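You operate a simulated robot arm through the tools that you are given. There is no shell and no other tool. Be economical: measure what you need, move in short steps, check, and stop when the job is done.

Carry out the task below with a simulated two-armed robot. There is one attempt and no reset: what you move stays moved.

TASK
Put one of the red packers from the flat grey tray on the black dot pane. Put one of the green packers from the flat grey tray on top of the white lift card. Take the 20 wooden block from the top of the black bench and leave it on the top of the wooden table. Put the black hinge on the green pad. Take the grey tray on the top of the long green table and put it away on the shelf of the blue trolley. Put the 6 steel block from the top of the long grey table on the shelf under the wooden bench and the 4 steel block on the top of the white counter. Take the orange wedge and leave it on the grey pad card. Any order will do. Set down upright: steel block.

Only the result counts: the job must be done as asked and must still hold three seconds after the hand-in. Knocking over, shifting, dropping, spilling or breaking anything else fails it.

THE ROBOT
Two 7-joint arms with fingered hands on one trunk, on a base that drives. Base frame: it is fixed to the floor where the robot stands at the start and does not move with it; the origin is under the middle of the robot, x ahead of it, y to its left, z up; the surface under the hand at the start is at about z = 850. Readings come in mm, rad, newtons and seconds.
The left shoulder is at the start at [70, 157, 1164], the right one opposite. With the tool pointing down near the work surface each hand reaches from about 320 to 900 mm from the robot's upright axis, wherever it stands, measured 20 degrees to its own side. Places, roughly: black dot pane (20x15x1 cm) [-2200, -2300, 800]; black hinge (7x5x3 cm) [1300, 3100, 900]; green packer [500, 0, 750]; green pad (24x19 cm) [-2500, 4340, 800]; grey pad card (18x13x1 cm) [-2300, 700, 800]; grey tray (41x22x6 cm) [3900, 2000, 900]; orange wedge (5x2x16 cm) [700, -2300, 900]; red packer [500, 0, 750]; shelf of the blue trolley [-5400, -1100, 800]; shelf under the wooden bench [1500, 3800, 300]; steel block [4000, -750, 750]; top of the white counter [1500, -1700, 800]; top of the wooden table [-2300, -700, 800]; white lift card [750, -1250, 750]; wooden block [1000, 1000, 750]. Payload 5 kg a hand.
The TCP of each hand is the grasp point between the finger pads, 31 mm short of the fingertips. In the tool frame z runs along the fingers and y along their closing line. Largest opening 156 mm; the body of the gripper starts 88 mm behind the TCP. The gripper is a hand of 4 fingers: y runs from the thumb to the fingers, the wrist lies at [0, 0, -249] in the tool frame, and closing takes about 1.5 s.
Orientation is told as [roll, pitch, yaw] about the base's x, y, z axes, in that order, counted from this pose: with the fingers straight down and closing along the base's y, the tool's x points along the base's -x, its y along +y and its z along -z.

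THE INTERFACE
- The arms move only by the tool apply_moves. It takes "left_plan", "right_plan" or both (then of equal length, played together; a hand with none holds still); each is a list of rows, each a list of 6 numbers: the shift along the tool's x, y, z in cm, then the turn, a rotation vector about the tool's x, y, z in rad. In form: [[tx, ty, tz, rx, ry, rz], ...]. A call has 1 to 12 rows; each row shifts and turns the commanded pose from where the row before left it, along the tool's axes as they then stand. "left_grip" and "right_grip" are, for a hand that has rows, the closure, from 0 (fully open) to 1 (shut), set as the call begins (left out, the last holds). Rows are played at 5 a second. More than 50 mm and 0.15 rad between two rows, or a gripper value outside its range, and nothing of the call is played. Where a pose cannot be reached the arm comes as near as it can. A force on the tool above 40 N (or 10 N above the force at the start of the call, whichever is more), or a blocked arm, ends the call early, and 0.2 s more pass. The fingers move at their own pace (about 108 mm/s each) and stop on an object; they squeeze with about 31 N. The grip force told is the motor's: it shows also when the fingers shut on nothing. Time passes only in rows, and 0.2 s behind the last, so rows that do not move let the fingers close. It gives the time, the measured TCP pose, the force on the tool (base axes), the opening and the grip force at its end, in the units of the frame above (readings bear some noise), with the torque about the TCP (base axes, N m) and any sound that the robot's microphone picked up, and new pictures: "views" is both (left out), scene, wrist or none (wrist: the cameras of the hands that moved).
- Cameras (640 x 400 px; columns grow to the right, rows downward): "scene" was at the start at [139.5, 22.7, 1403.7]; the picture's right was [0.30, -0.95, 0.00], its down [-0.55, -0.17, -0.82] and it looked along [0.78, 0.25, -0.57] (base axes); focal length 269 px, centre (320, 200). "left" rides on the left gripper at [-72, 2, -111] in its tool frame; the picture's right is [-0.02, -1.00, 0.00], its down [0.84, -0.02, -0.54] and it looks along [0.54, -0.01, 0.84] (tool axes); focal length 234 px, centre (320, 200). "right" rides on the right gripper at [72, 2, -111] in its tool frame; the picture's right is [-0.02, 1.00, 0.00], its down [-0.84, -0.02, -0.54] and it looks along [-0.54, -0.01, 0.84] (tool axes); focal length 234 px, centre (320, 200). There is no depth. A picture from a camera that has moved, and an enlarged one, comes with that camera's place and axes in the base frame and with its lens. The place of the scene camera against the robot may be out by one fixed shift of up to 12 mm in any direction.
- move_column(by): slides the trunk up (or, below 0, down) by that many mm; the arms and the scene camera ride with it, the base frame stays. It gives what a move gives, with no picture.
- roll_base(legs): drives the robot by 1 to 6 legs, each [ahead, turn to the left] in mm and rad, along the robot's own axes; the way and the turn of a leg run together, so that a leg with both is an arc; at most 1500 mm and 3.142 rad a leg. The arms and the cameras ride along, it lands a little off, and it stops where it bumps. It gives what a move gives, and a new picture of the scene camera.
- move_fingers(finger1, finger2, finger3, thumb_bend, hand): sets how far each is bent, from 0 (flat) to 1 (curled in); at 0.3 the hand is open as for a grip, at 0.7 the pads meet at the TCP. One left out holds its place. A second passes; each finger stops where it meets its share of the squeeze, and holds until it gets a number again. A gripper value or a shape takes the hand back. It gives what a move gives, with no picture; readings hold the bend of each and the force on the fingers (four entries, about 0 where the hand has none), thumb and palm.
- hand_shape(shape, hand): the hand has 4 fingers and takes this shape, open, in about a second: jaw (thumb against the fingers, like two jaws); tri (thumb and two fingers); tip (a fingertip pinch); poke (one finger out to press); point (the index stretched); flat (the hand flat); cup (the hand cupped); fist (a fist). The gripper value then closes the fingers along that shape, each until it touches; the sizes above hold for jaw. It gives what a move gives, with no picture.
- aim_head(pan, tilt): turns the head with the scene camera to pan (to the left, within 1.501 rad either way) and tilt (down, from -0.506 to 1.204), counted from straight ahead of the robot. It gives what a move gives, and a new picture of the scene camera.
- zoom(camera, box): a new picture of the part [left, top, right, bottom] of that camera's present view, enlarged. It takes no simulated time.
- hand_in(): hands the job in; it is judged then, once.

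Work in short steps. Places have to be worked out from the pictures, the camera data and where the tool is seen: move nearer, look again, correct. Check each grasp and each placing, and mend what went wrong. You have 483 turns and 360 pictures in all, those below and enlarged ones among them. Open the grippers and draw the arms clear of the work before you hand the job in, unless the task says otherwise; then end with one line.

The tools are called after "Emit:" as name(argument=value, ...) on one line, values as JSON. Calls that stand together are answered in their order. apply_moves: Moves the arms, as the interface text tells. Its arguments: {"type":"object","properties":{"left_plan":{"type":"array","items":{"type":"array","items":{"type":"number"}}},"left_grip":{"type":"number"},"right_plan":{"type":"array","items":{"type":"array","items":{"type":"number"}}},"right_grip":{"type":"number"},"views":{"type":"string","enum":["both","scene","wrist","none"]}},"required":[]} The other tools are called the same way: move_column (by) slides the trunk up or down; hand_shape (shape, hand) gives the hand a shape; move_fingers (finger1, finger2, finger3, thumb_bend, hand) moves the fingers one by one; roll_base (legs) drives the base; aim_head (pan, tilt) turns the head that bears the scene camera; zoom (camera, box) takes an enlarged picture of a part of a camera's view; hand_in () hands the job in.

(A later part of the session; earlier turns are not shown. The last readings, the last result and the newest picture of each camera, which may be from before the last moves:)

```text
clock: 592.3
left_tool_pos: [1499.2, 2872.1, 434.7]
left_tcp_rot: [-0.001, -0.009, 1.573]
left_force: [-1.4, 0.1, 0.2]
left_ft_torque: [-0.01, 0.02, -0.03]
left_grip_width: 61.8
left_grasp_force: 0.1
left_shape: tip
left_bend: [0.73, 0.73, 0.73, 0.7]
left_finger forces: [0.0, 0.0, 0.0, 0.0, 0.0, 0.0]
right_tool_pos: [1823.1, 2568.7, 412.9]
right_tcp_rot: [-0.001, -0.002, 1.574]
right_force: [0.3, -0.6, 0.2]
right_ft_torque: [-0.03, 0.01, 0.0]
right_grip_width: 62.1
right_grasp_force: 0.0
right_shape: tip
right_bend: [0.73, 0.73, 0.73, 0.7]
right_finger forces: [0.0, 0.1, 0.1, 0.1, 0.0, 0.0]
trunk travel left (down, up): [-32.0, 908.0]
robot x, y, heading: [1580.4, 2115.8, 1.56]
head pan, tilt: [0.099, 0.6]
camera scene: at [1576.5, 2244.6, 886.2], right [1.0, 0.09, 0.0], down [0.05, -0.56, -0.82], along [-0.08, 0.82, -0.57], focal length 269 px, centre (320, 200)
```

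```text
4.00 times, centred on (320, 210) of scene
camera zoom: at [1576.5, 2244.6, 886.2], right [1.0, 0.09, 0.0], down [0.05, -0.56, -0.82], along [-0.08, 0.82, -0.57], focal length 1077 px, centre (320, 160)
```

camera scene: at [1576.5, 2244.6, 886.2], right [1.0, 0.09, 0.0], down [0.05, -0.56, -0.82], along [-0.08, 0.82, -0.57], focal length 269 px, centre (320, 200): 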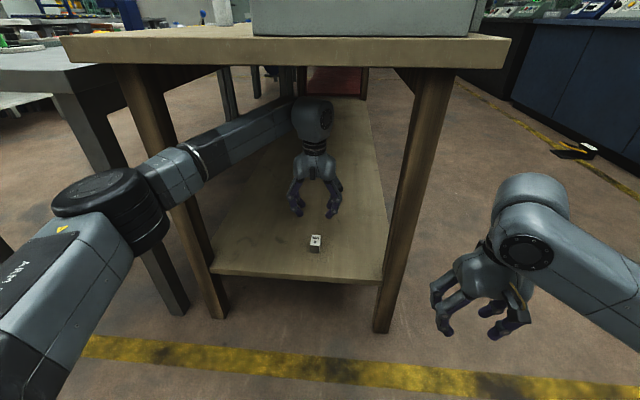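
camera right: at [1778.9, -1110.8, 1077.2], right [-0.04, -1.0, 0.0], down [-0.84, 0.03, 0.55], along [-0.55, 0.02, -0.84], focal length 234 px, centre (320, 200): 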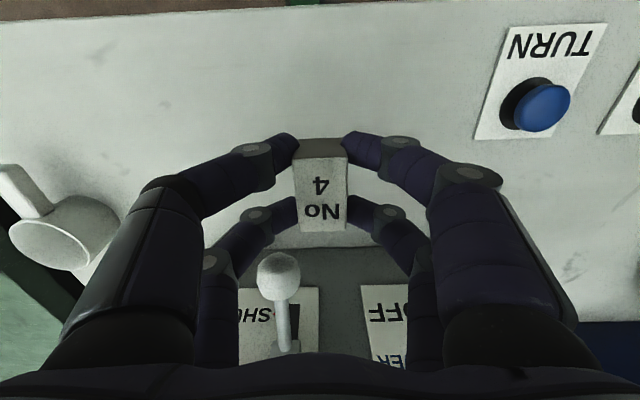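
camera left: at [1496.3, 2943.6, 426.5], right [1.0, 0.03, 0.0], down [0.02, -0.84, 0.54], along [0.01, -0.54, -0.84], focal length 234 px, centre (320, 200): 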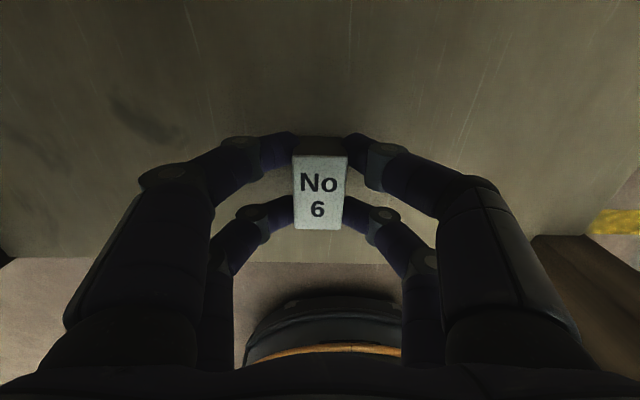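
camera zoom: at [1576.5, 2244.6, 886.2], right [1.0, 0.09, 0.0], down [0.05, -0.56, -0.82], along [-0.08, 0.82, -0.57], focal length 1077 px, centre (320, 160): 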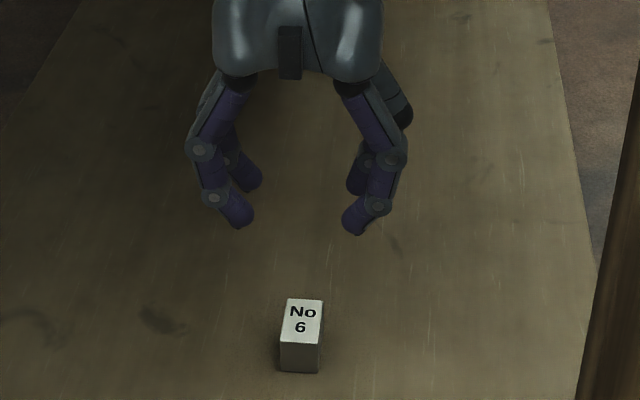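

No 6 stands on the shelf. I withdraw the left arm along the same path and raise the trunk.

Emit:
apply_moves(left_plan=[[3.6, 0, 0, 0, 0, 0], [3.6, 0, 0, 0, 0, 0], [3.6, 0, 0, 0, 0, 0], [3.5, 0, 0, 0, 0, 0], [4, 0, 0, 0, 0, 0], [4, 0, 0, 0, 0, 0], [4, 0, 0, 0, 0, 0], [4, 0, 0, 0, 0, 0], [4, 1, 0, 0, 0, 0], [4, 1, 0, 0, 0, 0], [0, 4, 0, 0, 0, 0], [0, 0, 0, 0, 0, 0]], views="none")

Emit:
roll_base(legs=[[-250, 0]])

Emit:
move_column(by=400)

Emit:
move_column(by=350)

```text
clock: 594.9
left_tool_pos: [1439.8, 2488.4, 430.9]
left_tcp_rot: [0.0, -0.011, 1.574]
left_force: [-0.5, 0.7, -0.8]
left_ft_torque: [-0.01, 0.0, 0.0]
left_grip_width: 62.1
left_grasp_force: 0.0
left_shape: tip
left_bend: [0.73, 0.73, 0.73, 0.7]
left_finger forces: [0.1, 0.0, 0.1, 0.0, 0.1, 0.1]
right_tool_pos: [1823.0, 2567.8, 413.8]
right_tcp_rot: [0.0, -0.004, 1.572]
right_force: [-0.2, -0.4, -0.1]
right_ft_torque: [0.01, 0.0, -0.01]
right_grip_width: 62.2
right_grasp_force: 0.0
right_shape: tip
right_bend: [0.73, 0.73, 0.73, 0.7]
right_finger forces: [0.1, 0.0, 0.1, 0.0, 0.0, 0.0]
trunk travel left (down, up): [-32.0, 908.0]
robot x, y, heading: [1578.3, 2112.9, 1.56]
head pan, tilt: [0.099, 0.6]
```

```text
clock: 596.7
left_tool_pos: [1436.8, 2239.3, 430.6]
left_tcp_rot: [-0.001, -0.009, 1.577]
left_force: [0.4, 0.4, 0.6]
left_ft_torque: [0.0, -0.03, -0.01]
left_grip_width: 61.9
left_grasp_force: 0.1
left_shape: tip
left_bend: [0.73, 0.73, 0.73, 0.7]
left_finger forces: [0.0, 0.0, 0.1, 0.1, 0.1, 0.1]
right_tool_pos: [1820.9, 2322.0, 413.0]
right_tcp_rot: [0.002, -0.002, 1.577]
right_force: [-0.2, -0.1, 0.1]
right_ft_torque: [-0.01, 0.0, 0.01]
right_grip_width: 62.0
right_grasp_force: 0.1
right_shape: tip
right_bend: [0.73, 0.73, 0.73, 0.7]
right_finger forces: [0.0, 0.1, 0.1, 0.1, 0.1, 0.0]
trunk travel left (down, up): [-32.0, 908.0]
robot x, y, heading: [1578.3, 1862.4, 1.568]
head pan, tilt: [0.099, 0.6]
camera scene: at [1574.8, 1996.5, 886.2], right [1.0, 0.1, 0.0], down [0.05, -0.56, -0.82], along [-0.08, 0.82, -0.57], focal length 269 px, centre (320, 200)
```

scene: 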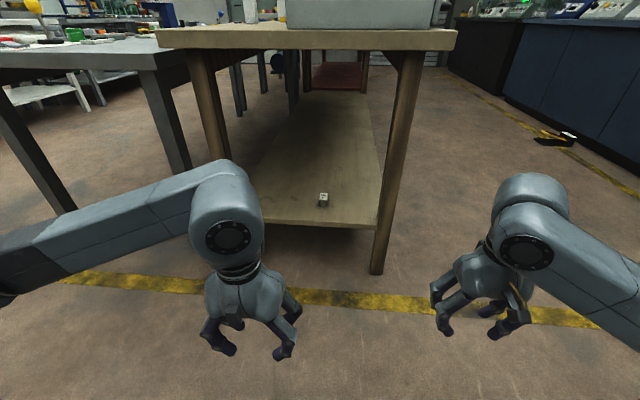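

```text
clock: 600.5
left_tool_pos: [1437.6, 2240.5, 831.1]
left_tcp_rot: [0.001, -0.008, 1.578]
left_force: [-0.6, 0.6, -0.4]
left_ft_torque: [-0.04, 0.01, 0.02]
left_grip_width: 62.2
left_grasp_force: 0.0
left_shape: tip
left_bend: [0.73, 0.73, 0.73, 0.7]
left_finger forces: [0.0, 0.0, 0.1, 0.0, 0.0, 0.0]
right_tool_pos: [1820.4, 2322.0, 813.0]
right_tcp_rot: [-0.003, -0.002, 1.578]
right_force: [-0.5, 0.2, 0.3]
right_ft_torque: [0.01, 0.0, -0.03]
right_grip_width: 61.9
right_grasp_force: 0.0
right_shape: tip
right_bend: [0.73, 0.73, 0.73, 0.7]
right_finger forces: [0.1, 0.0, 0.0, 0.0, 0.0, 0.0]
trunk travel left (down, up): [-432.0, 508.0]
robot x, y, heading: [1577.6, 1862.7, 1.564]
head pan, tilt: [0.099, 0.6]
```

```text
clock: 603.9
left_tool_pos: [1437.6, 2240.0, 1180.7]
left_tcp_rot: [0.001, -0.009, 1.578]
left_force: [0.5, -0.6, -0.3]
left_ft_torque: [-0.04, 0.02, 0.0]
left_grip_width: 61.9
left_grasp_force: 0.0
left_shape: tip
left_bend: [0.73, 0.73, 0.73, 0.7]
left_finger forces: [0.0, 0.0, 0.0, 0.0, 0.0, 0.0]
right_tool_pos: [1820.7, 2321.0, 1162.2]
right_tcp_rot: [-0.001, -0.002, 1.577]
right_force: [-0.9, 0.0, 0.4]
right_ft_torque: [-0.01, 0.0, -0.02]
right_grip_width: 61.9
right_grasp_force: 0.0
right_shape: tip
right_bend: [0.73, 0.73, 0.73, 0.7]
right_finger forces: [0.0, 0.0, 0.0, 0.1, 0.0, 0.0]
trunk travel left (down, up): [-782.0, 158.0]
robot x, y, heading: [1577.9, 1861.5, 1.566]
head pan, tilt: [0.099, 0.6]
```

Last job: the tray. I drive toward the green-fronted bench and look at the tray from close up.

Emit:
roll_base(legs=[[0, -1.44], [1330, 0], [0, -0.126]])

Emit:
move_column(by=150)

Emit:
aim_head(pan=0.0, tilt=0.75)

```text
clock: 614.7
left_tool_pos: [3273.3, 2204.7, 1181.2]
left_tcp_rot: [0.0, -0.009, 0.031]
left_force: [0.4, 0.1, -0.1]
left_ft_torque: [-0.01, -0.02, 0.0]
left_grip_width: 62.0
left_grasp_force: 0.0
left_shape: tip
left_bend: [0.73, 0.73, 0.73, 0.7]
left_finger forces: [0.0, 0.0, 0.0, 0.0, 0.0, 0.0]
right_tool_pos: [3362.9, 1822.9, 1163.1]
right_tcp_rot: [-0.004, -0.002, 0.033]
right_force: [0.3, 0.4, 1.3]
right_ft_torque: [-0.03, 0.0, -0.02]
right_grip_width: 62.2
right_grasp_force: 0.0
right_shape: tip
right_bend: [0.73, 0.73, 0.73, 0.7]
right_finger forces: [0.1, 0.0, 0.0, 0.1, 0.1, 0.0]
trunk travel left (down, up): [-782.0, 158.0]
robot x, y, heading: [2902.1, 2049.7, 0.021]
head pan, tilt: [0.099, 0.6]
camera scene: at [3042.9, 2062.9, 1636.2], right [0.12, -0.99, 0.0], down [-0.56, -0.07, -0.82], along [0.82, 0.1, -0.57], focal length 269 px, centre (320, 200)
```

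scene: 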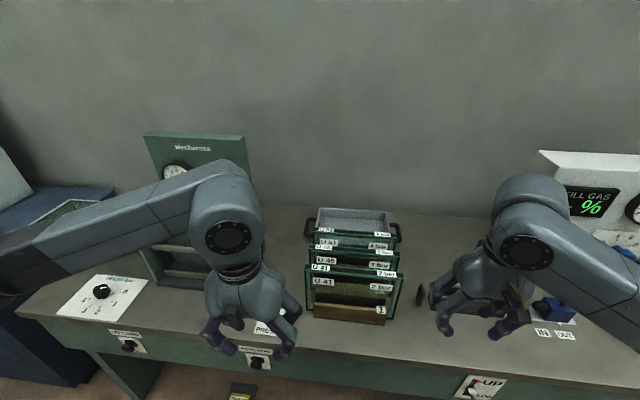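

```text
clock: 616.5
left_tool_pos: [3273.8, 2202.6, 1329.2]
left_tcp_rot: [0.0, -0.009, 0.031]
left_force: [-0.1, 0.8, 0.3]
left_ft_torque: [0.01, 0.0, 0.01]
left_grip_width: 62.1
left_grasp_force: 0.0
left_shape: tip
left_bend: [0.73, 0.73, 0.73, 0.7]
left_finger forces: [0.0, 0.1, 0.0, 0.0, 0.0, 0.1]
right_tool_pos: [3365.0, 1821.0, 1312.8]
right_tcp_rot: [-0.001, -0.001, 0.03]
right_force: [0.1, -0.2, -0.5]
right_ft_torque: [0.0, 0.03, 0.01]
right_grip_width: 62.2
right_grasp_force: 0.1
right_shape: tip
right_bend: [0.73, 0.73, 0.73, 0.7]
right_finger forces: [0.0, 0.0, 0.0, 0.1, 0.0, 0.0]
trunk travel left (down, up): [-932.0, 8.0]
robot x, y, heading: [2896.3, 2052.8, 0.018]
head pan, tilt: [0.099, 0.6]
```

```text
clock: 617.2
left_tool_pos: [3274.1, 2202.8, 1330.0]
left_tcp_rot: [0.001, -0.009, 0.032]
left_force: [0.2, -0.3, 0.9]
left_ft_torque: [0.03, -0.01, -0.01]
left_grip_width: 62.2
left_grasp_force: 0.0
left_shape: tip
left_bend: [0.73, 0.73, 0.73, 0.7]
left_finger forces: [0.0, 0.0, 0.1, 0.0, 0.0, 0.0]
right_tool_pos: [3364.9, 1821.5, 1313.3]
right_tcp_rot: [-0.001, -0.003, 0.033]
right_force: [-0.2, 0.4, -0.7]
right_ft_torque: [-0.01, 0.01, -0.01]
right_grip_width: 61.8
right_grasp_force: 0.1
right_shape: tip
right_bend: [0.73, 0.73, 0.73, 0.7]
right_finger forces: [0.1, 0.0, 0.1, 0.1, 0.0, 0.0]
trunk travel left (down, up): [-932.0, 8.0]
robot x, y, heading: [2898.7, 2051.1, 0.015]
head pan, tilt: [0.0, 0.75]
camera scene: at [3038.3, 2052.3, 1773.3], right [0.02, -1.0, 0.0], down [-0.68, -0.01, -0.73], along [0.73, 0.02, -0.68], focal length 269 px, centre (320, 200)
```

scene: 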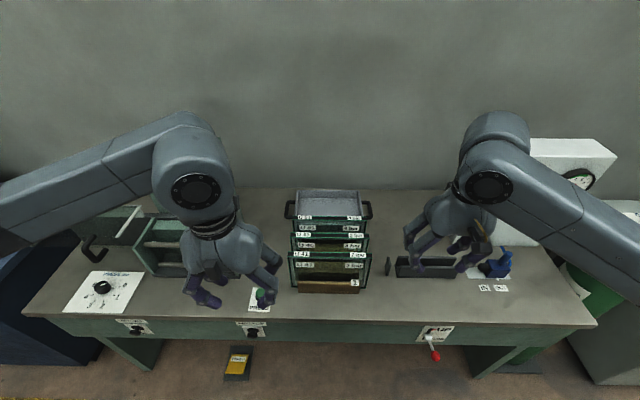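

Emit:
zoom(camera="scene", box=[250, 170, 410, 300])

```text
3.08 times, centred on (330, 235) of scene
camera zoom: at [3038.3, 2052.3, 1773.3], right [0.02, -1.0, 0.0], down [-0.68, -0.01, -0.73], along [0.73, 0.02, -0.68], focal length 828 px, centre (289, 92)
```

zoom: 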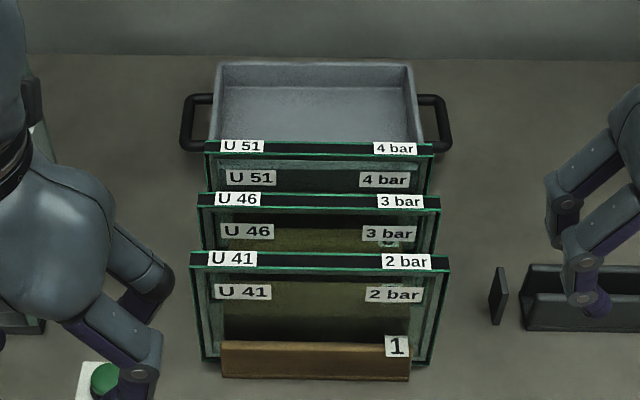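

The tray's end handles (bars along x) are at about [3917, 1839] and [3913, 2236]. I drive 280 mm ahead (base goes under the bench front), arms high.

Emit:
roll_base(legs=[[270, -0.015]])

Emit:
apply_moves(left_plan=[[-4, 0, 0, 0, 0, 0], [-4, 0, 0, 0, 0, 0], [-4, 0, 0, 0, 0, 0], [-4, 0, 0, 0, 0, 0], [-4, 0, 0, 0, 0, 0], [-4, 0, 0, 0, 0, 0], [-4, 0, 0, 0, 0, 0], [0, 0, 0, 0, 0, 0]], right_plan=[[-4, 0, 0, 0, 0, 0], [-4, 0, 0, 0, 0, 0], [-4, 0, 0, 0, 0, 0], [-4, 0, 0, 0, 0, 0], [-4, 0, 0, 0, 0, 0], [0, 0, 0, 0, 0, 0], [0, 0, 0, 0, 0, 0], [0, 0, 0, 0, 0, 0]], left_grip=0.65, right_grip=0.65, views="both")

```text
clock: 619.1
left_tool_pos: [3546.6, 2202.6, 1331.5]
left_tcp_rot: [0.0, -0.011, 0.02]
left_force: [-0.6, -0.1, -0.7]
left_ft_torque: [0.01, -0.03, 0.0]
left_grip_width: 62.2
left_grasp_force: 0.0
left_shape: tip
left_bend: [0.73, 0.73, 0.73, 0.7]
left_finger forces: [0.0, 0.0, 0.0, 0.0, 0.0, 0.0]
right_tool_pos: [3630.8, 1820.0, 1314.0]
right_tcp_rot: [0.001, -0.004, 0.017]
right_force: [-0.2, -0.2, -1.1]
right_ft_torque: [0.01, -0.01, 0.0]
right_grip_width: 62.0
right_grasp_force: 0.2
right_shape: tip
right_bend: [0.73, 0.73, 0.73, 0.7]
right_finger forces: [0.0, 0.0, 0.0, 0.0, 0.0, 0.0]
trunk travel left (down, up): [-932.0, 8.0]
robot x, y, heading: [3169.8, 2057.5, 0.009]
head pan, tilt: [0.0, 0.75]
camera scene: at [3307.7, 2054.4, 1773.6], right [0.01, -1.0, 0.0], down [-0.68, -0.01, -0.73], along [0.73, 0.01, -0.68], focal length 269 px, centre (320, 200)
```

scene: 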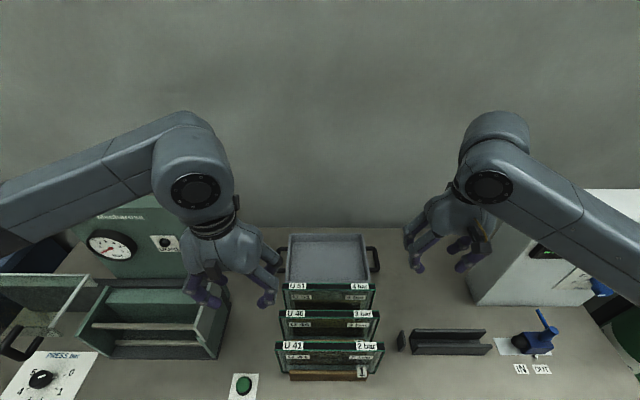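

```text
clock: 620.9
left_tool_pos: [3829.1, 2207.8, 1334.1]
left_tcp_rot: [-0.001, -0.009, 0.017]
left_force: [-0.2, -0.2, 0.0]
left_ft_torque: [-0.02, 0.02, 0.04]
left_grip_width: 54.9
left_grasp_force: 0.1
left_shape: tip
left_bend: [0.73, 0.73, 0.73, 0.7]
left_finger forces: [0.0, 0.0, 0.0, 0.0, 0.0, 0.0]
right_tool_pos: [3834.0, 1825.2, 1313.7]
right_tcp_rot: [0.0, -0.003, 0.018]
right_force: [0.4, 0.1, 0.3]
right_ft_torque: [-0.01, 0.02, -0.01]
right_grip_width: 55.0
right_grasp_force: 0.0
right_shape: tip
right_bend: [0.73, 0.73, 0.73, 0.7]
right_finger forces: [0.0, 0.1, 0.0, 0.0, 0.1, 0.0]
trunk travel left (down, up): [-932.0, 8.0]
robot x, y, heading: [3171.5, 2054.7, 0.009]
head pan, tilt: [0.0, 0.75]
camera scene: at [3311.6, 2054.8, 1773.2], right [0.01, -1.0, 0.0], down [-0.68, -0.01, -0.73], along [0.73, 0.01, -0.68], focal length 269 px, centre (320, 200)
camera right: at [3761.4, 1825.0, 1423.0], right [0.01, 1.0, 0.0], down [0.84, 0.0, 0.55], along [0.55, 0.0, -0.84], focal length 234 px, centre (320, 200)
camera left: at [3899.3, 2211.3, 1445.7], right [0.04, -1.0, 0.0], down [-0.84, -0.04, 0.54], along [-0.54, -0.02, -0.84], focal length 234 px, centre (320, 200)
```

scene: 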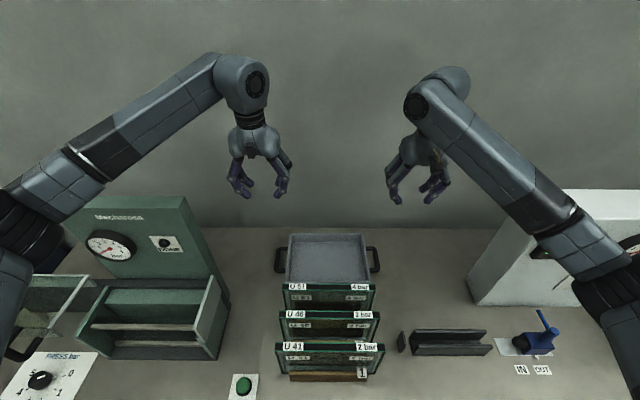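
right: 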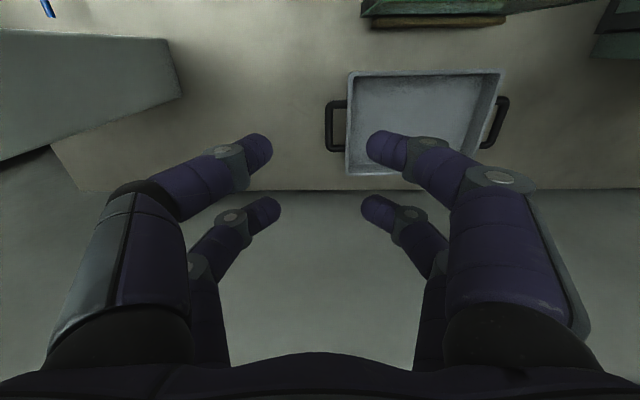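
left: 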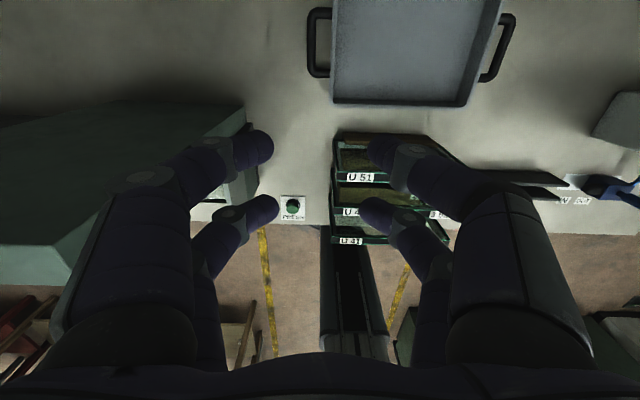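

Handle bars: right [3910, 1845], left [3911, 2232]. I align both hands above them, narrow the openings to ~36 mm, and lower the trunk 230 mm.

Emit:
apply_moves(left_plan=[[-4.2, 1.2, 1, 0, 0, -0.0], [-4.1, 1.1, 1, 0, 0, 0], [0, 0, 0, 0, 0, 0], [0, 0, 0, 0, 0, 0], [0, 0, 0, 0, 0, 0]], right_plan=[[-3.9, 1, 0, 0, 0, 0], [-3.8, 1, 0, 0, 0, 0], [0, 0, 0, 0, 0, 0], [0, 0, 0, 0, 0, 0], [0, 0, 0, 0, 0, 0]], left_grip=0.77, right_grip=0.77, views="none")

Emit:
move_column(by=-230)

Emit:
zoom(camera="left", box=[0, 0, 640, 400])

Emit:
zoom(camera="right", box=[0, 0, 640, 400])

```text
clock: 622.1
left_tool_pos: [3912.4, 2233.5, 1313.0]
left_tcp_rot: [0.001, -0.008, 0.018]
left_force: [-0.1, 0.0, -0.6]
left_ft_torque: [-0.02, 0.04, 0.0]
left_grip_width: 36.3
left_grasp_force: 0.0
left_shape: tip
left_bend: [0.73, 0.73, 0.73, 0.7]
left_finger forces: [0.0, 0.1, 0.1, 0.0, 0.1, 0.0]
right_tool_pos: [3912.0, 1845.7, 1311.1]
right_tcp_rot: [0.001, -0.002, 0.019]
right_force: [0.7, 0.5, -1.1]
right_ft_torque: [-0.04, 0.02, 0.0]
right_grip_width: 36.2
right_grasp_force: 0.0
right_shape: tip
right_bend: [0.73, 0.73, 0.73, 0.7]
right_finger forces: [0.0, 0.0, 0.1, 0.0, 0.1, 0.0]
trunk travel left (down, up): [-932.0, 8.0]
robot x, y, heading: [3172.5, 2058.1, 0.006]
head pan, tilt: [0.0, 0.75]
```

```text
clock: 624.5
left_tool_pos: [3882.4, 2205.2, 1138.6]
left_tcp_rot: [0.003, -0.07, 0.003]
left_force: [-3.2, -9.1, 13.7]
left_ft_torque: [0.77, -0.27, 0.0]
left_grip_width: 36.0
left_grasp_force: 0.1
left_shape: tip
left_bend: [0.73, 0.73, 0.73, 0.7]
left_finger forces: [0.0, 0.0, 0.0, 0.0, 0.1, 0.0]
right_tool_pos: [3875.5, 1828.0, 1108.4]
right_tcp_rot: [0.015, -0.035, 0.018]
right_force: [-1.5, 1.1, 2.0]
right_ft_torque: [-0.15, -0.16, -0.02]
right_grip_width: 36.2
right_grasp_force: 0.0
right_shape: tip
right_bend: [0.73, 0.73, 0.73, 0.7]
right_finger forces: [0.0, 0.1, 0.1, 0.0, 0.0, 0.0]
trunk travel left (down, up): [-702.0, 238.0]
robot x, y, heading: [3169.3, 2061.8, 0.008]
head pan, tilt: [0.0, 0.75]
```

```text
1.00 times, centred on (320, 200) of left (not enlarged: the box is as wide or as high as the picture)
camera zoom: at [3944.7, 2206.5, 1254.0], right [0.03, -1.0, 0.0], down [-0.87, -0.02, 0.48], along [-0.48, -0.01, -0.87], focal length 234 px, centre (320, 200)
```

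zoom: 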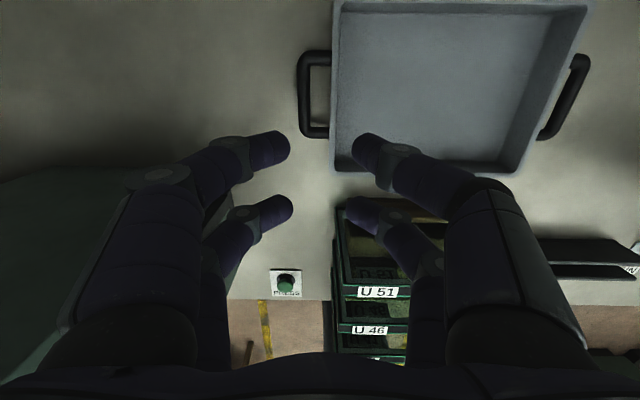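

```text
1.00 times, centred on (320, 200) of right (not enlarged: the box is as wide or as high as the picture)
camera zoom: at [3799.4, 1826.0, 1216.3], right [0.01, 1.0, 0.02], down [0.82, -0.01, 0.57], along [0.57, 0.01, -0.82], focal length 234 px, centre (320, 200)
```

zoom: 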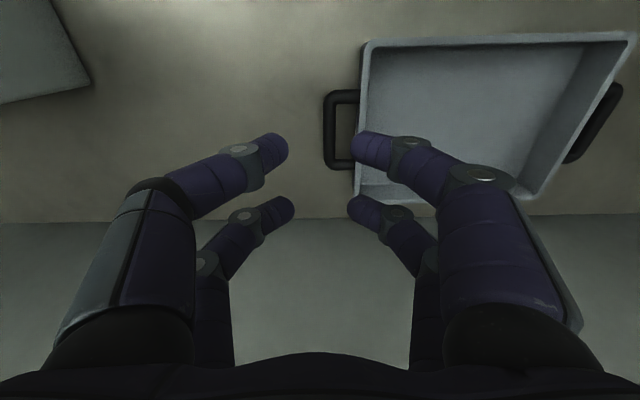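

The left arm is caught on the green machine; I raise the trunk back at once and look.

Emit:
move_column(by=150)

Emit:
aim_head(pan=0.3, tilt=0.75)

```text
clock: 626.2
left_tool_pos: [3910.6, 2219.9, 1237.2]
left_tcp_rot: [0.013, -0.008, 0.02]
left_force: [-1.0, -0.6, -0.9]
left_ft_torque: [0.1, -0.05, -0.01]
left_grip_width: 35.8
left_grasp_force: 0.2
left_shape: tip
left_bend: [0.73, 0.73, 0.73, 0.7]
left_finger forces: [0.0, 0.1, 0.0, 0.1, 0.1, 0.0]
right_tool_pos: [3909.6, 1832.3, 1232.1]
right_tcp_rot: [0.01, -0.004, 0.02]
right_force: [-0.3, 0.4, -0.8]
right_ft_torque: [0.02, 0.01, 0.0]
right_grip_width: 36.1
right_grasp_force: 0.0
right_shape: tip
right_bend: [0.73, 0.73, 0.73, 0.7]
right_finger forces: [0.0, 0.0, 0.0, 0.0, 0.0, 0.0]
trunk travel left (down, up): [-852.0, 88.0]
robot x, y, heading: [3173.2, 2058.5, 0.003]
head pan, tilt: [0.0, 0.75]
```

```text
clock: 627.0
left_tool_pos: [3911.5, 2202.1, 1241.5]
left_tcp_rot: [0.021, -0.01, 0.014]
left_force: [-0.7, -0.7, 0.4]
left_ft_torque: [0.07, -0.02, -0.02]
left_grip_width: 35.6
left_grasp_force: 0.1
left_shape: tip
left_bend: [0.73, 0.73, 0.73, 0.7]
left_finger forces: [0.0, 0.1, 0.0, 0.1, 0.1, 0.1]
right_tool_pos: [3909.5, 1815.6, 1229.4]
right_tcp_rot: [0.021, -0.001, 0.013]
right_force: [1.0, -0.4, -0.4]
right_ft_torque: [0.05, 0.02, 0.0]
right_grip_width: 36.0
right_grasp_force: 0.0
right_shape: tip
right_bend: [0.73, 0.73, 0.73, 0.7]
right_finger forces: [0.0, 0.1, 0.1, 0.1, 0.1, 0.0]
trunk travel left (down, up): [-852.0, 88.0]
robot x, y, heading: [3174.9, 2061.0, 0.004]
head pan, tilt: [0.3, 0.75]
camera scene: at [3308.0, 2043.3, 1695.0], right [0.3, -0.95, -0.02], down [-0.65, -0.19, -0.73], along [0.7, 0.23, -0.68], focal length 269 px, centre (320, 200)
```

scene: 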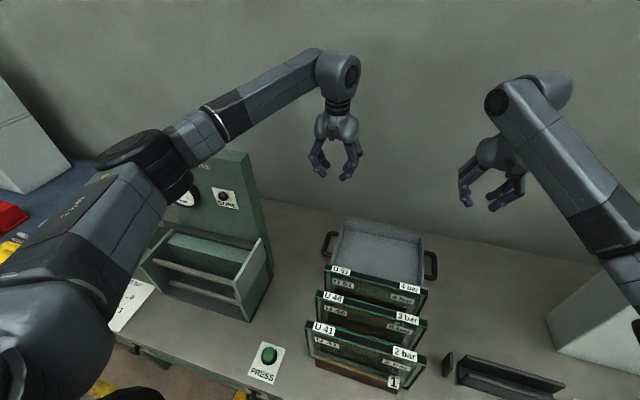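

The left elbow rests against the machine's top; I raise the rest of the way.

Emit:
move_column(by=85)

Emit:
zoom(camera="scene", box=[0, 100, 340, 380])

```text
clock: 628.3
left_tool_pos: [3910.0, 2247.3, 1317.1]
left_tcp_rot: [-0.009, -0.007, 0.023]
left_force: [-0.5, 0.1, -0.2]
left_ft_torque: [-0.14, -0.01, -0.01]
left_grip_width: 36.0
left_grasp_force: 0.0
left_shape: tip
left_bend: [0.73, 0.73, 0.73, 0.7]
left_finger forces: [0.1, 0.0, 0.0, 0.0, 0.1, 0.0]
right_tool_pos: [3909.7, 1860.5, 1320.3]
right_tcp_rot: [-0.01, -0.002, 0.023]
right_force: [0.0, 1.1, 0.5]
right_ft_torque: [-0.18, -0.04, -0.01]
right_grip_width: 36.0
right_grasp_force: 0.1
right_shape: tip
right_bend: [0.73, 0.73, 0.73, 0.7]
right_finger forces: [0.0, 0.0, 0.0, 0.0, 0.0, 0.1]
trunk travel left (down, up): [-937.0, 3.0]
robot x, y, heading: [3172.0, 2059.7, 0.007]
head pan, tilt: [0.3, 0.75]
```

```text
1.43 times, centred on (170, 240) of scene
camera zoom: at [3307.0, 2096.1, 1778.0], right [0.31, -0.95, 0.01], down [-0.65, -0.22, -0.73], along [0.7, 0.22, -0.68], focal length 385 px, centre (534, 143)
```

zoom: 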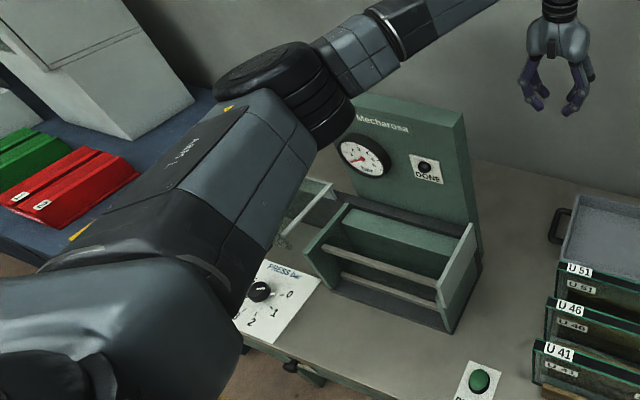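

Emit:
aim_head(pan=0.0, tilt=0.75)

```text
clock: 629.1
left_tool_pos: [3910.4, 2234.5, 1318.9]
left_tcp_rot: [-0.001, -0.008, 0.017]
left_force: [-0.1, -0.3, 0.4]
left_ft_torque: [0.0, 0.02, -0.01]
left_grip_width: 35.9
left_grasp_force: 0.0
left_shape: tip
left_bend: [0.73, 0.73, 0.73, 0.7]
left_finger forces: [0.0, 0.0, 0.0, 0.0, 0.0, 0.1]
right_tool_pos: [3908.5, 1848.8, 1317.7]
right_tcp_rot: [-0.003, -0.002, 0.018]
right_force: [0.0, 0.3, 0.4]
right_ft_torque: [-0.06, -0.02, 0.0]
right_grip_width: 36.2
right_grasp_force: 0.1
right_shape: tip
right_bend: [0.73, 0.73, 0.73, 0.7]
right_finger forces: [0.0, 0.0, 0.0, 0.0, 0.1, 0.0]
trunk travel left (down, up): [-937.0, 3.0]
robot x, y, heading: [3170.8, 2060.9, 0.012]
head pan, tilt: [0.0, 0.75]
camera scene: at [3311.2, 2057.6, 1778.2], right [0.01, -1.0, 0.0], down [-0.68, -0.01, -0.73], along [0.73, 0.01, -0.68], focal length 269 px, centre (320, 200)
```

scene: 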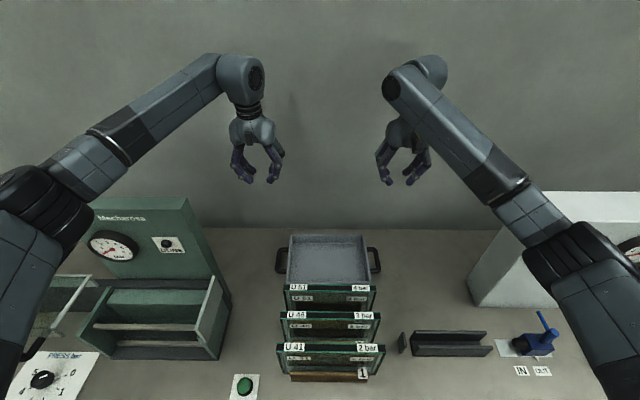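

The machine hasn't moved. I'll use straighter arms so the elbow stays off it: back up 50 mm, extend forward, then lower the hands with the trunk still high.

Emit:
roll_base(legs=[[-50, -0.01]])

Emit:
apply_moves(left_plan=[[-2.5, 0, 0, 0, 0, 0], [-2.4, 0, 0, 0, 0, 0], [0, 0, 0, 0, 0, 0]], right_plan=[[-2.5, 0, 0, 0, 0, 0], [-2.4, 0, 0, 0, 0, 0], [0, 0, 0, 0, 0, 0]], views="none")

Emit:
apply_moves(left_plan=[[0, 0, 3, 0, 0, 0], [0, 0, 3, 0, 0, 0], [0, 0, 3, 0, 0, 0], [0, 0, 3, 0, 0, 0], [0, 0, 3, 0, 0, 0], [0, 0, 2, 0, 0, 0], [0, 0, 0, 0, 0, 0]], right_plan=[[0, 0, 3, 0, 0, 0], [0, 0, 3, 0, 0, 0], [0, 0, 3, 0, 0, 0], [0, 0, 3, 0, 0, 0], [0, 0, 3, 0, 0, 0], [0, 0, 2, 0, 0, 0], [0, 0, 0, 0, 0, 0]], views="both")

```text
clock: 630.0
left_tool_pos: [3875.7, 2222.0, 1313.0]
left_tcp_rot: [0.005, 0.002, 0.007]
left_force: [0.6, -0.1, -0.9]
left_ft_torque: [0.03, 0.06, -0.03]
left_grip_width: 35.9
left_grasp_force: 0.1
left_shape: tip
left_bend: [0.73, 0.73, 0.73, 0.7]
left_finger forces: [0.0, 0.0, 0.0, 0.0, 0.0, 0.1]
right_tool_pos: [3869.0, 1834.5, 1310.0]
right_tcp_rot: [0.003, 0.008, 0.009]
right_force: [1.8, -0.2, -0.9]
right_ft_torque: [0.02, 0.08, 0.0]
right_grip_width: 36.0
right_grasp_force: 0.0
right_shape: tip
right_bend: [0.73, 0.73, 0.73, 0.7]
right_finger forces: [0.1, 0.1, 0.1, 0.0, 0.0, 0.1]
trunk travel left (down, up): [-937.0, 3.0]
robot x, y, heading: [3123.7, 2058.9, -0.006]
head pan, tilt: [0.0, 0.75]
camera scene: at [3278.5, 2050.0, 1777.2], right [0.0, -1.0, 0.0], down [-0.69, 0.0, -0.72], along [0.72, 0.0, -0.69], focal length 269 px, centre (320, 200)
```

scene: 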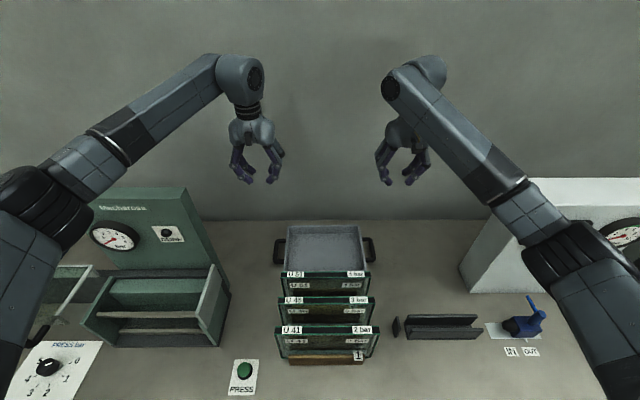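

```text
clock: 630.8
left_tool_pos: [3916.1, 2224.4, 1314.6]
left_tcp_rot: [0.001, -0.003, 0.007]
left_force: [0.2, -0.8, -0.4]
left_ft_torque: [0.02, 0.03, -0.03]
left_grip_width: 36.0
left_grasp_force: 0.1
left_shape: tip
left_bend: [0.73, 0.73, 0.73, 0.7]
left_finger forces: [0.0, 0.0, 0.0, 0.0, 0.1, 0.0]
right_tool_pos: [3910.0, 1835.4, 1314.7]
right_tcp_rot: [-0.001, 0.004, 0.007]
right_force: [0.7, -0.6, -0.1]
right_ft_torque: [0.01, 0.01, 0.0]
right_grip_width: 35.9
right_grasp_force: 0.0
right_shape: tip
right_bend: [0.73, 0.73, 0.73, 0.7]
right_finger forces: [0.0, 0.0, 0.0, 0.1, 0.1, 0.1]
trunk travel left (down, up): [-937.0, 3.0]
robot x, y, heading: [3125.5, 2058.0, -0.002]
head pan, tilt: [0.0, 0.75]
```

```text
clock: 632.4
left_tool_pos: [3909.1, 2222.5, 1149.1]
left_tcp_rot: [0.001, -0.009, 0.007]
left_force: [0.0, 0.5, 1.3]
left_ft_torque: [0.02, -0.02, 0.02]
left_grip_width: 35.9
left_grasp_force: 0.0
left_shape: tip
left_bend: [0.73, 0.73, 0.73, 0.7]
left_finger forces: [0.0, 0.0, 0.1, 0.1, 0.1, 0.0]
right_tool_pos: [3902.8, 1836.8, 1147.5]
right_tcp_rot: [0.0, -0.003, 0.007]
right_force: [-0.1, -0.1, 0.4]
right_ft_torque: [-0.02, -0.04, 0.01]
right_grip_width: 36.1
right_grasp_force: 0.1
right_shape: tip
right_bend: [0.73, 0.73, 0.73, 0.7]
right_finger forces: [0.0, 0.1, 0.0, 0.0, 0.0, 0.0]
trunk travel left (down, up): [-937.0, 3.0]
robot x, y, heading: [3122.6, 2056.2, -0.001]
head pan, tilt: [0.0, 0.75]
camera scene: at [3259.5, 2052.6, 1778.5], right [0.0, -1.0, 0.0], down [-0.68, 0.0, -0.73], along [0.73, 0.0, -0.68], focal length 269 px, centre (320, 200)
camera right: at [3831.4, 1837.5, 1257.7], right [0.02, 1.0, 0.0], down [0.84, -0.01, 0.55], along [0.55, -0.01, -0.84], focal length 234 px, centre (320, 200)
camera left: at [3979.5, 2225.7, 1262.0], right [0.03, -1.0, 0.0], down [-0.84, -0.03, 0.54], along [-0.54, -0.02, -0.84], focal length 234 px, centre (320, 200)
```

scene: 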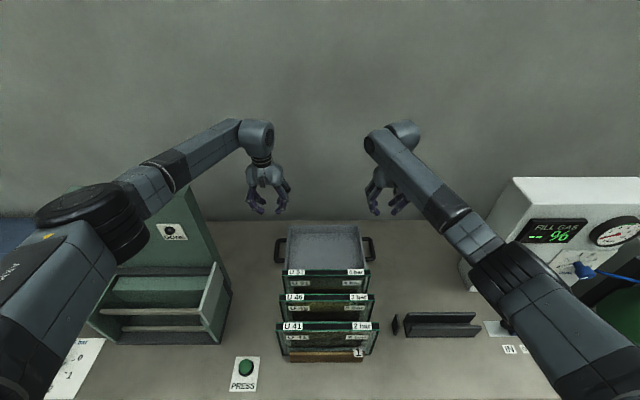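
right: 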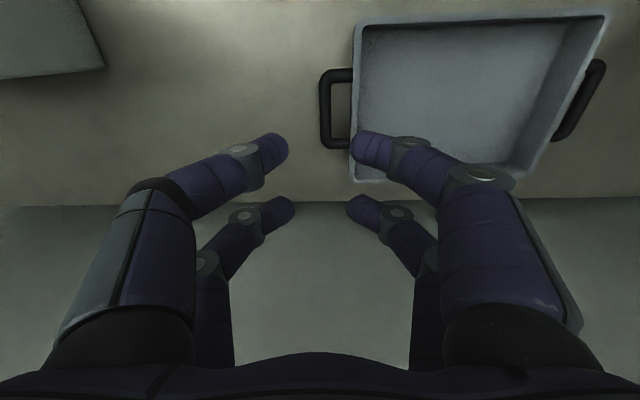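
left: 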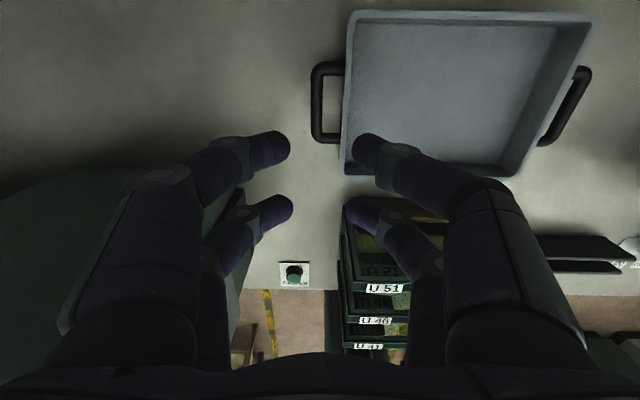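

The left elbow still bulges toward the machine's tall panel (y ≥ 2390). I shift the robot 60 mm to the right via a back-turn-back-forward manoeuvre.

Emit:
roll_base(legs=[[-320, 0], [0, 0.2], [-300, 0], [0, -0.2], [560, 0]])

```text
clock: 640.4
left_tool_pos: [3843.8, 2149.2, 1150.9]
left_tcp_rot: [0.003, -0.009, -0.005]
left_force: [0.4, 0.0, 0.1]
left_ft_torque: [-0.02, -0.02, 0.0]
left_grip_width: 35.9
left_grasp_force: 0.1
left_shape: tip
left_bend: [0.73, 0.73, 0.73, 0.7]
left_finger forces: [0.1, 0.1, 0.0, 0.0, 0.0, 0.0]
right_tool_pos: [3832.3, 1762.7, 1148.2]
right_tcp_rot: [0.0, -0.003, -0.005]
right_force: [-0.3, 0.3, 0.3]
right_ft_torque: [0.01, -0.02, 0.0]
right_grip_width: 35.8
right_grasp_force: 0.1
right_shape: tip
right_bend: [0.73, 0.73, 0.73, 0.7]
right_finger forces: [0.1, 0.1, 0.1, 0.0, 0.0, 0.0]
trunk travel left (down, up): [-937.0, 3.0]
robot x, y, heading: [3052.0, 1992.6, -0.015]
head pan, tilt: [0.0, 0.75]
camera scene: at [3191.1, 1987.2, 1778.5], right [-0.01, -1.0, 0.0], down [-0.68, 0.01, -0.73], along [0.73, -0.01, -0.68], focal length 269 px, centre (320, 200)
```

scene: 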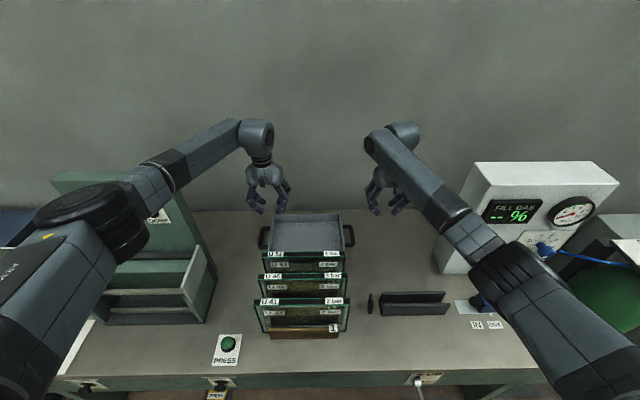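

Emit:
roll_base(legs=[[68, 0.012]])

Emit:
apply_moves(left_plan=[[0, 2.5, 0, 0, 0, 0], [0, 2.5, 0, 0, 0, 0], [0, 2.2, 0, 0, 0, 0], [0, 0, 0, 0, 0, 0]], right_plan=[[0, 2.5, 0, 0, 0, 0], [0, 2.5, 0, 0, 0, 0], [0, 2.2, 0, 0, 0, 0], [0, 0, 0, 0, 0, 0]], views="both")

```text
clock: 642.0
left_tool_pos: [3900.4, 2165.4, 1153.9]
left_tcp_rot: [0.005, -0.015, 0.025]
left_force: [2.1, 0.0, -1.7]
left_ft_torque: [0.02, 0.12, -0.07]
left_grip_width: 35.7
left_grasp_force: 0.2
left_shape: tip
left_bend: [0.73, 0.73, 0.73, 0.7]
left_finger forces: [0.0, 0.0, 0.0, 0.0, 0.0, 0.0]
right_tool_pos: [3889.7, 1768.0, 1152.2]
right_tcp_rot: [-0.006, -0.009, 0.0]
right_force: [0.5, 0.6, -1.3]
right_ft_torque: [0.03, 0.13, -0.01]
right_grip_width: 35.9
right_grasp_force: 0.1
right_shape: tip
right_bend: [0.73, 0.73, 0.73, 0.7]
right_finger forces: [0.0, 0.0, 0.0, 0.1, 0.0, 0.0]
trunk travel left (down, up): [-937.0, 3.0]
robot x, y, heading: [3120.8, 1993.6, -0.001]
head pan, tilt: [0.0, 0.75]
stopped in leg 1: the robot was blocked; the commanded pose is now the measured one
camera scene: at [3274.1, 1987.3, 1777.0], right [0.0, -1.0, 0.0], down [-0.69, 0.0, -0.73], along [0.73, 0.0, -0.69], focal length 269 px, centre (320, 200)
```

scene: 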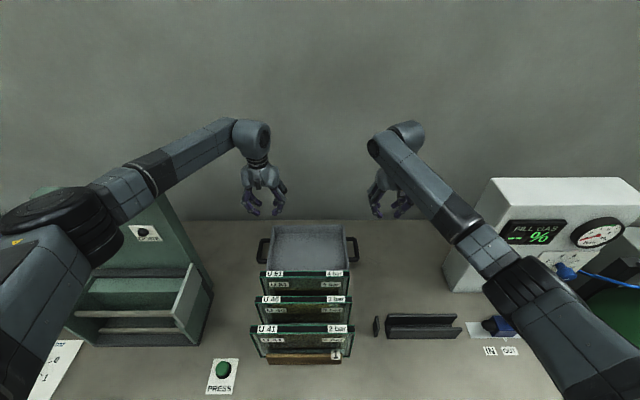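

```text
clock: 643.0
left_tool_pos: [3888.8, 2237.5, 1160.9]
left_tcp_rot: [0.005, -0.024, 0.026]
left_force: [0.1, 0.4, 0.1]
left_ft_torque: [0.02, -0.04, 0.0]
left_grip_width: 35.6
left_grasp_force: 0.2
left_shape: tip
left_bend: [0.73, 0.73, 0.73, 0.7]
left_finger forces: [0.0, 0.1, 0.1, 0.1, 0.1, 0.0]
right_tool_pos: [3879.4, 1839.5, 1158.4]
right_tcp_rot: [-0.004, -0.019, 0.002]
right_force: [-0.2, 0.6, -0.6]
right_ft_torque: [0.01, -0.05, 0.02]
right_grip_width: 35.7
right_grasp_force: 0.1
right_shape: tip
right_bend: [0.73, 0.73, 0.73, 0.7]
right_finger forces: [0.0, 0.1, 0.0, 0.1, 0.0, 0.0]
trunk travel left (down, up): [-937.0, 3.0]
robot x, y, heading: [3125.3, 1991.7, -0.004]
head pan, tilt: [0.0, 0.75]
camera scene: at [3259.8, 1987.8, 1778.4], right [0.0, -1.0, 0.0], down [-0.68, 0.0, -0.73], along [0.73, 0.0, -0.68], focal length 269 px, centre (320, 200)
camera right: at [3805.3, 1842.1, 1267.9], right [0.02, 1.0, 0.0], down [0.83, -0.02, 0.56], along [0.56, -0.02, -0.83], focal length 234 px, centre (320, 200)
camera left: at [3957.5, 2241.2, 1274.7], right [0.05, -1.0, 0.0], down [-0.85, -0.04, 0.52], along [-0.52, -0.02, -0.85], focal length 234 px, centre (320, 200)
```

scene: 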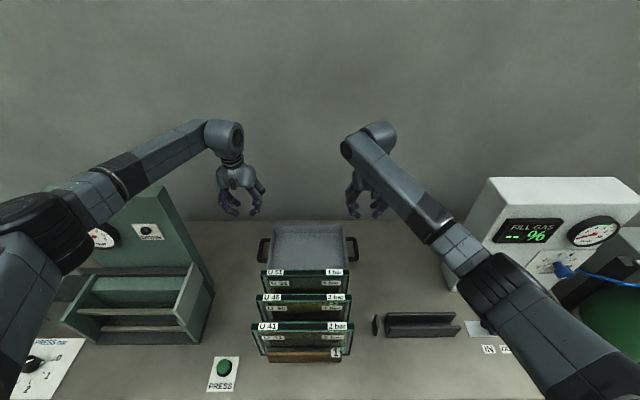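
right: 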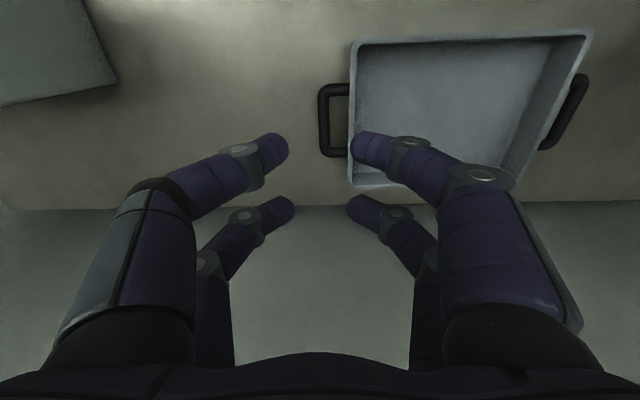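
left: 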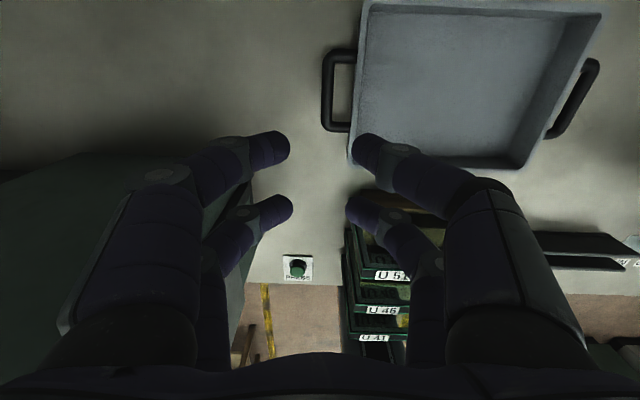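

The shift didn't help the elbow. Better: approach at a slight angle (heading +0.3) from the right, so the left arm is nearly straight. I back out, pre-set the hands for that pose, and reposition.

Emit:
roll_base(legs=[[-335, 0]])

Emit:
apply_moves(left_plan=[[-1, -2.6, 0, 0, 0.024, 0], [-1, -2.7, 0, 0, 0, 0], [0, 0, 0, 0, 0, 0.11], [0, 0, 0, 0, 0, 0.11], [0, 0, 0, 0, 0, 0.105], [0, 0, 0, 0, 0, 0]], right_plan=[[4.3, -1.3, 0, 0, 0.019, 0], [4.3, -1.3, 0, 0, 0, 0], [0, 0, 0, 0, 0, 0.1], [0, 0, 0, 0, 0, 0.1], [0, 0, 0, 0, 0, 0.1], [0, 0, 0, 0, 0, 0]], views="none")

Emit:
roll_base(legs=[[0, -1.571], [308, 0], [0, 1.871]])

```text
clock: 645.2
left_tool_pos: [3553.6, 2235.6, 1160.6]
left_tcp_rot: [0.004, -0.022, 0.019]
left_force: [0.1, 0.3, -0.6]
left_ft_torque: [0.01, 0.03, 0.01]
left_grip_width: 36.1
left_grasp_force: 0.0
left_shape: tip
left_bend: [0.73, 0.73, 0.73, 0.7]
left_finger forces: [0.0, 0.0, 0.0, 0.0, 0.0, 0.0]
right_tool_pos: [3541.2, 1838.8, 1157.4]
right_tcp_rot: [-0.005, -0.016, -0.004]
right_force: [0.7, -0.4, 0.2]
right_ft_torque: [-0.04, -0.01, 0.02]
right_grip_width: 35.9
right_grasp_force: 0.1
right_shape: tip
right_bend: [0.73, 0.73, 0.73, 0.7]
right_finger forces: [0.0, 0.1, 0.0, 0.0, 0.0, 0.0]
trunk travel left (down, up): [-937.0, 3.0]
robot x, y, heading: [2783.9, 1997.3, -0.006]
head pan, tilt: [0.0, 0.75]
camera scene: at [2924.1, 1989.8, 1778.0], right [-0.01, -1.0, 0.0], down [-0.68, 0.01, -0.73], along [0.73, -0.01, -0.68], focal length 269 px, centre (320, 200)
```

scene: 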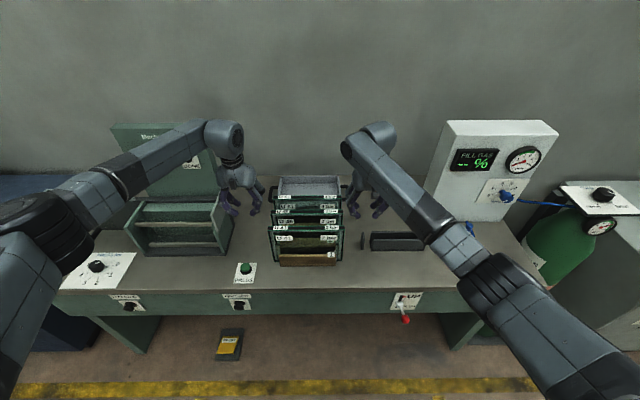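

```text
clock: 646.6
left_tool_pos: [3573.1, 2182.9, 1160.8]
left_tcp_rot: [0.004, 0.003, -0.307]
left_force: [0.0, 0.6, -0.4]
left_ft_torque: [0.01, 0.0, -0.03]
left_grip_width: 35.8
left_grasp_force: 0.0
left_shape: tip
left_bend: [0.73, 0.73, 0.73, 0.7]
left_finger forces: [0.0, 0.0, 0.0, 0.0, 0.0, 0.0]
right_tool_pos: [3455.0, 1813.3, 1157.9]
right_tcp_rot: [-0.006, -0.001, -0.304]
right_force: [0.2, 0.6, 0.2]
right_ft_torque: [0.01, 0.02, 0.01]
right_grip_width: 35.8
right_grasp_force: 0.0
right_shape: tip
right_bend: [0.73, 0.73, 0.73, 0.7]
right_finger forces: [0.0, 0.0, 0.0, 0.0, 0.0, 0.1]
trunk travel left (down, up): [-937.0, 3.0]
robot x, y, heading: [2781.8, 1991.5, -0.006]
head pan, tilt: [0.0, 0.75]
```

```text
clock: 657.1
left_tool_pos: [3483.6, 2066.4, 1161.1]
left_tcp_rot: [0.005, 0.001, -0.058]
left_force: [0.2, 0.4, -0.7]
left_ft_torque: [0.02, 0.01, -0.05]
left_grip_width: 35.9
left_grasp_force: 0.1
left_shape: tip
left_bend: [0.73, 0.73, 0.73, 0.7]
left_finger forces: [0.0, 0.1, 0.0, 0.1, 0.1, 0.1]
right_tool_pos: [3459.5, 1677.8, 1158.2]
right_tcp_rot: [-0.006, -0.001, -0.055]
right_force: [1.0, -0.5, -0.2]
right_ft_torque: [0.0, -0.01, 0.01]
right_grip_width: 35.9
right_grasp_force: 0.2
right_shape: tip
right_bend: [0.73, 0.73, 0.73, 0.7]
right_finger forces: [0.0, 0.0, 0.1, 0.0, 0.0, 0.1]
trunk travel left (down, up): [-937.0, 3.0]
robot x, y, heading: [2765.5, 1689.9, 0.236]
head pan, tilt: [0.0, 0.75]
camera scene: at [2898.8, 1716.8, 1778.3], right [0.24, -0.97, 0.0], down [-0.66, -0.16, -0.73], along [0.71, 0.17, -0.68], focal length 269 px, centre (320, 200)
```

scene: 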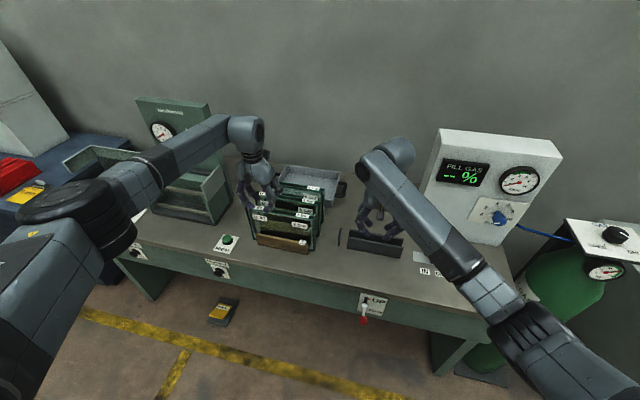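

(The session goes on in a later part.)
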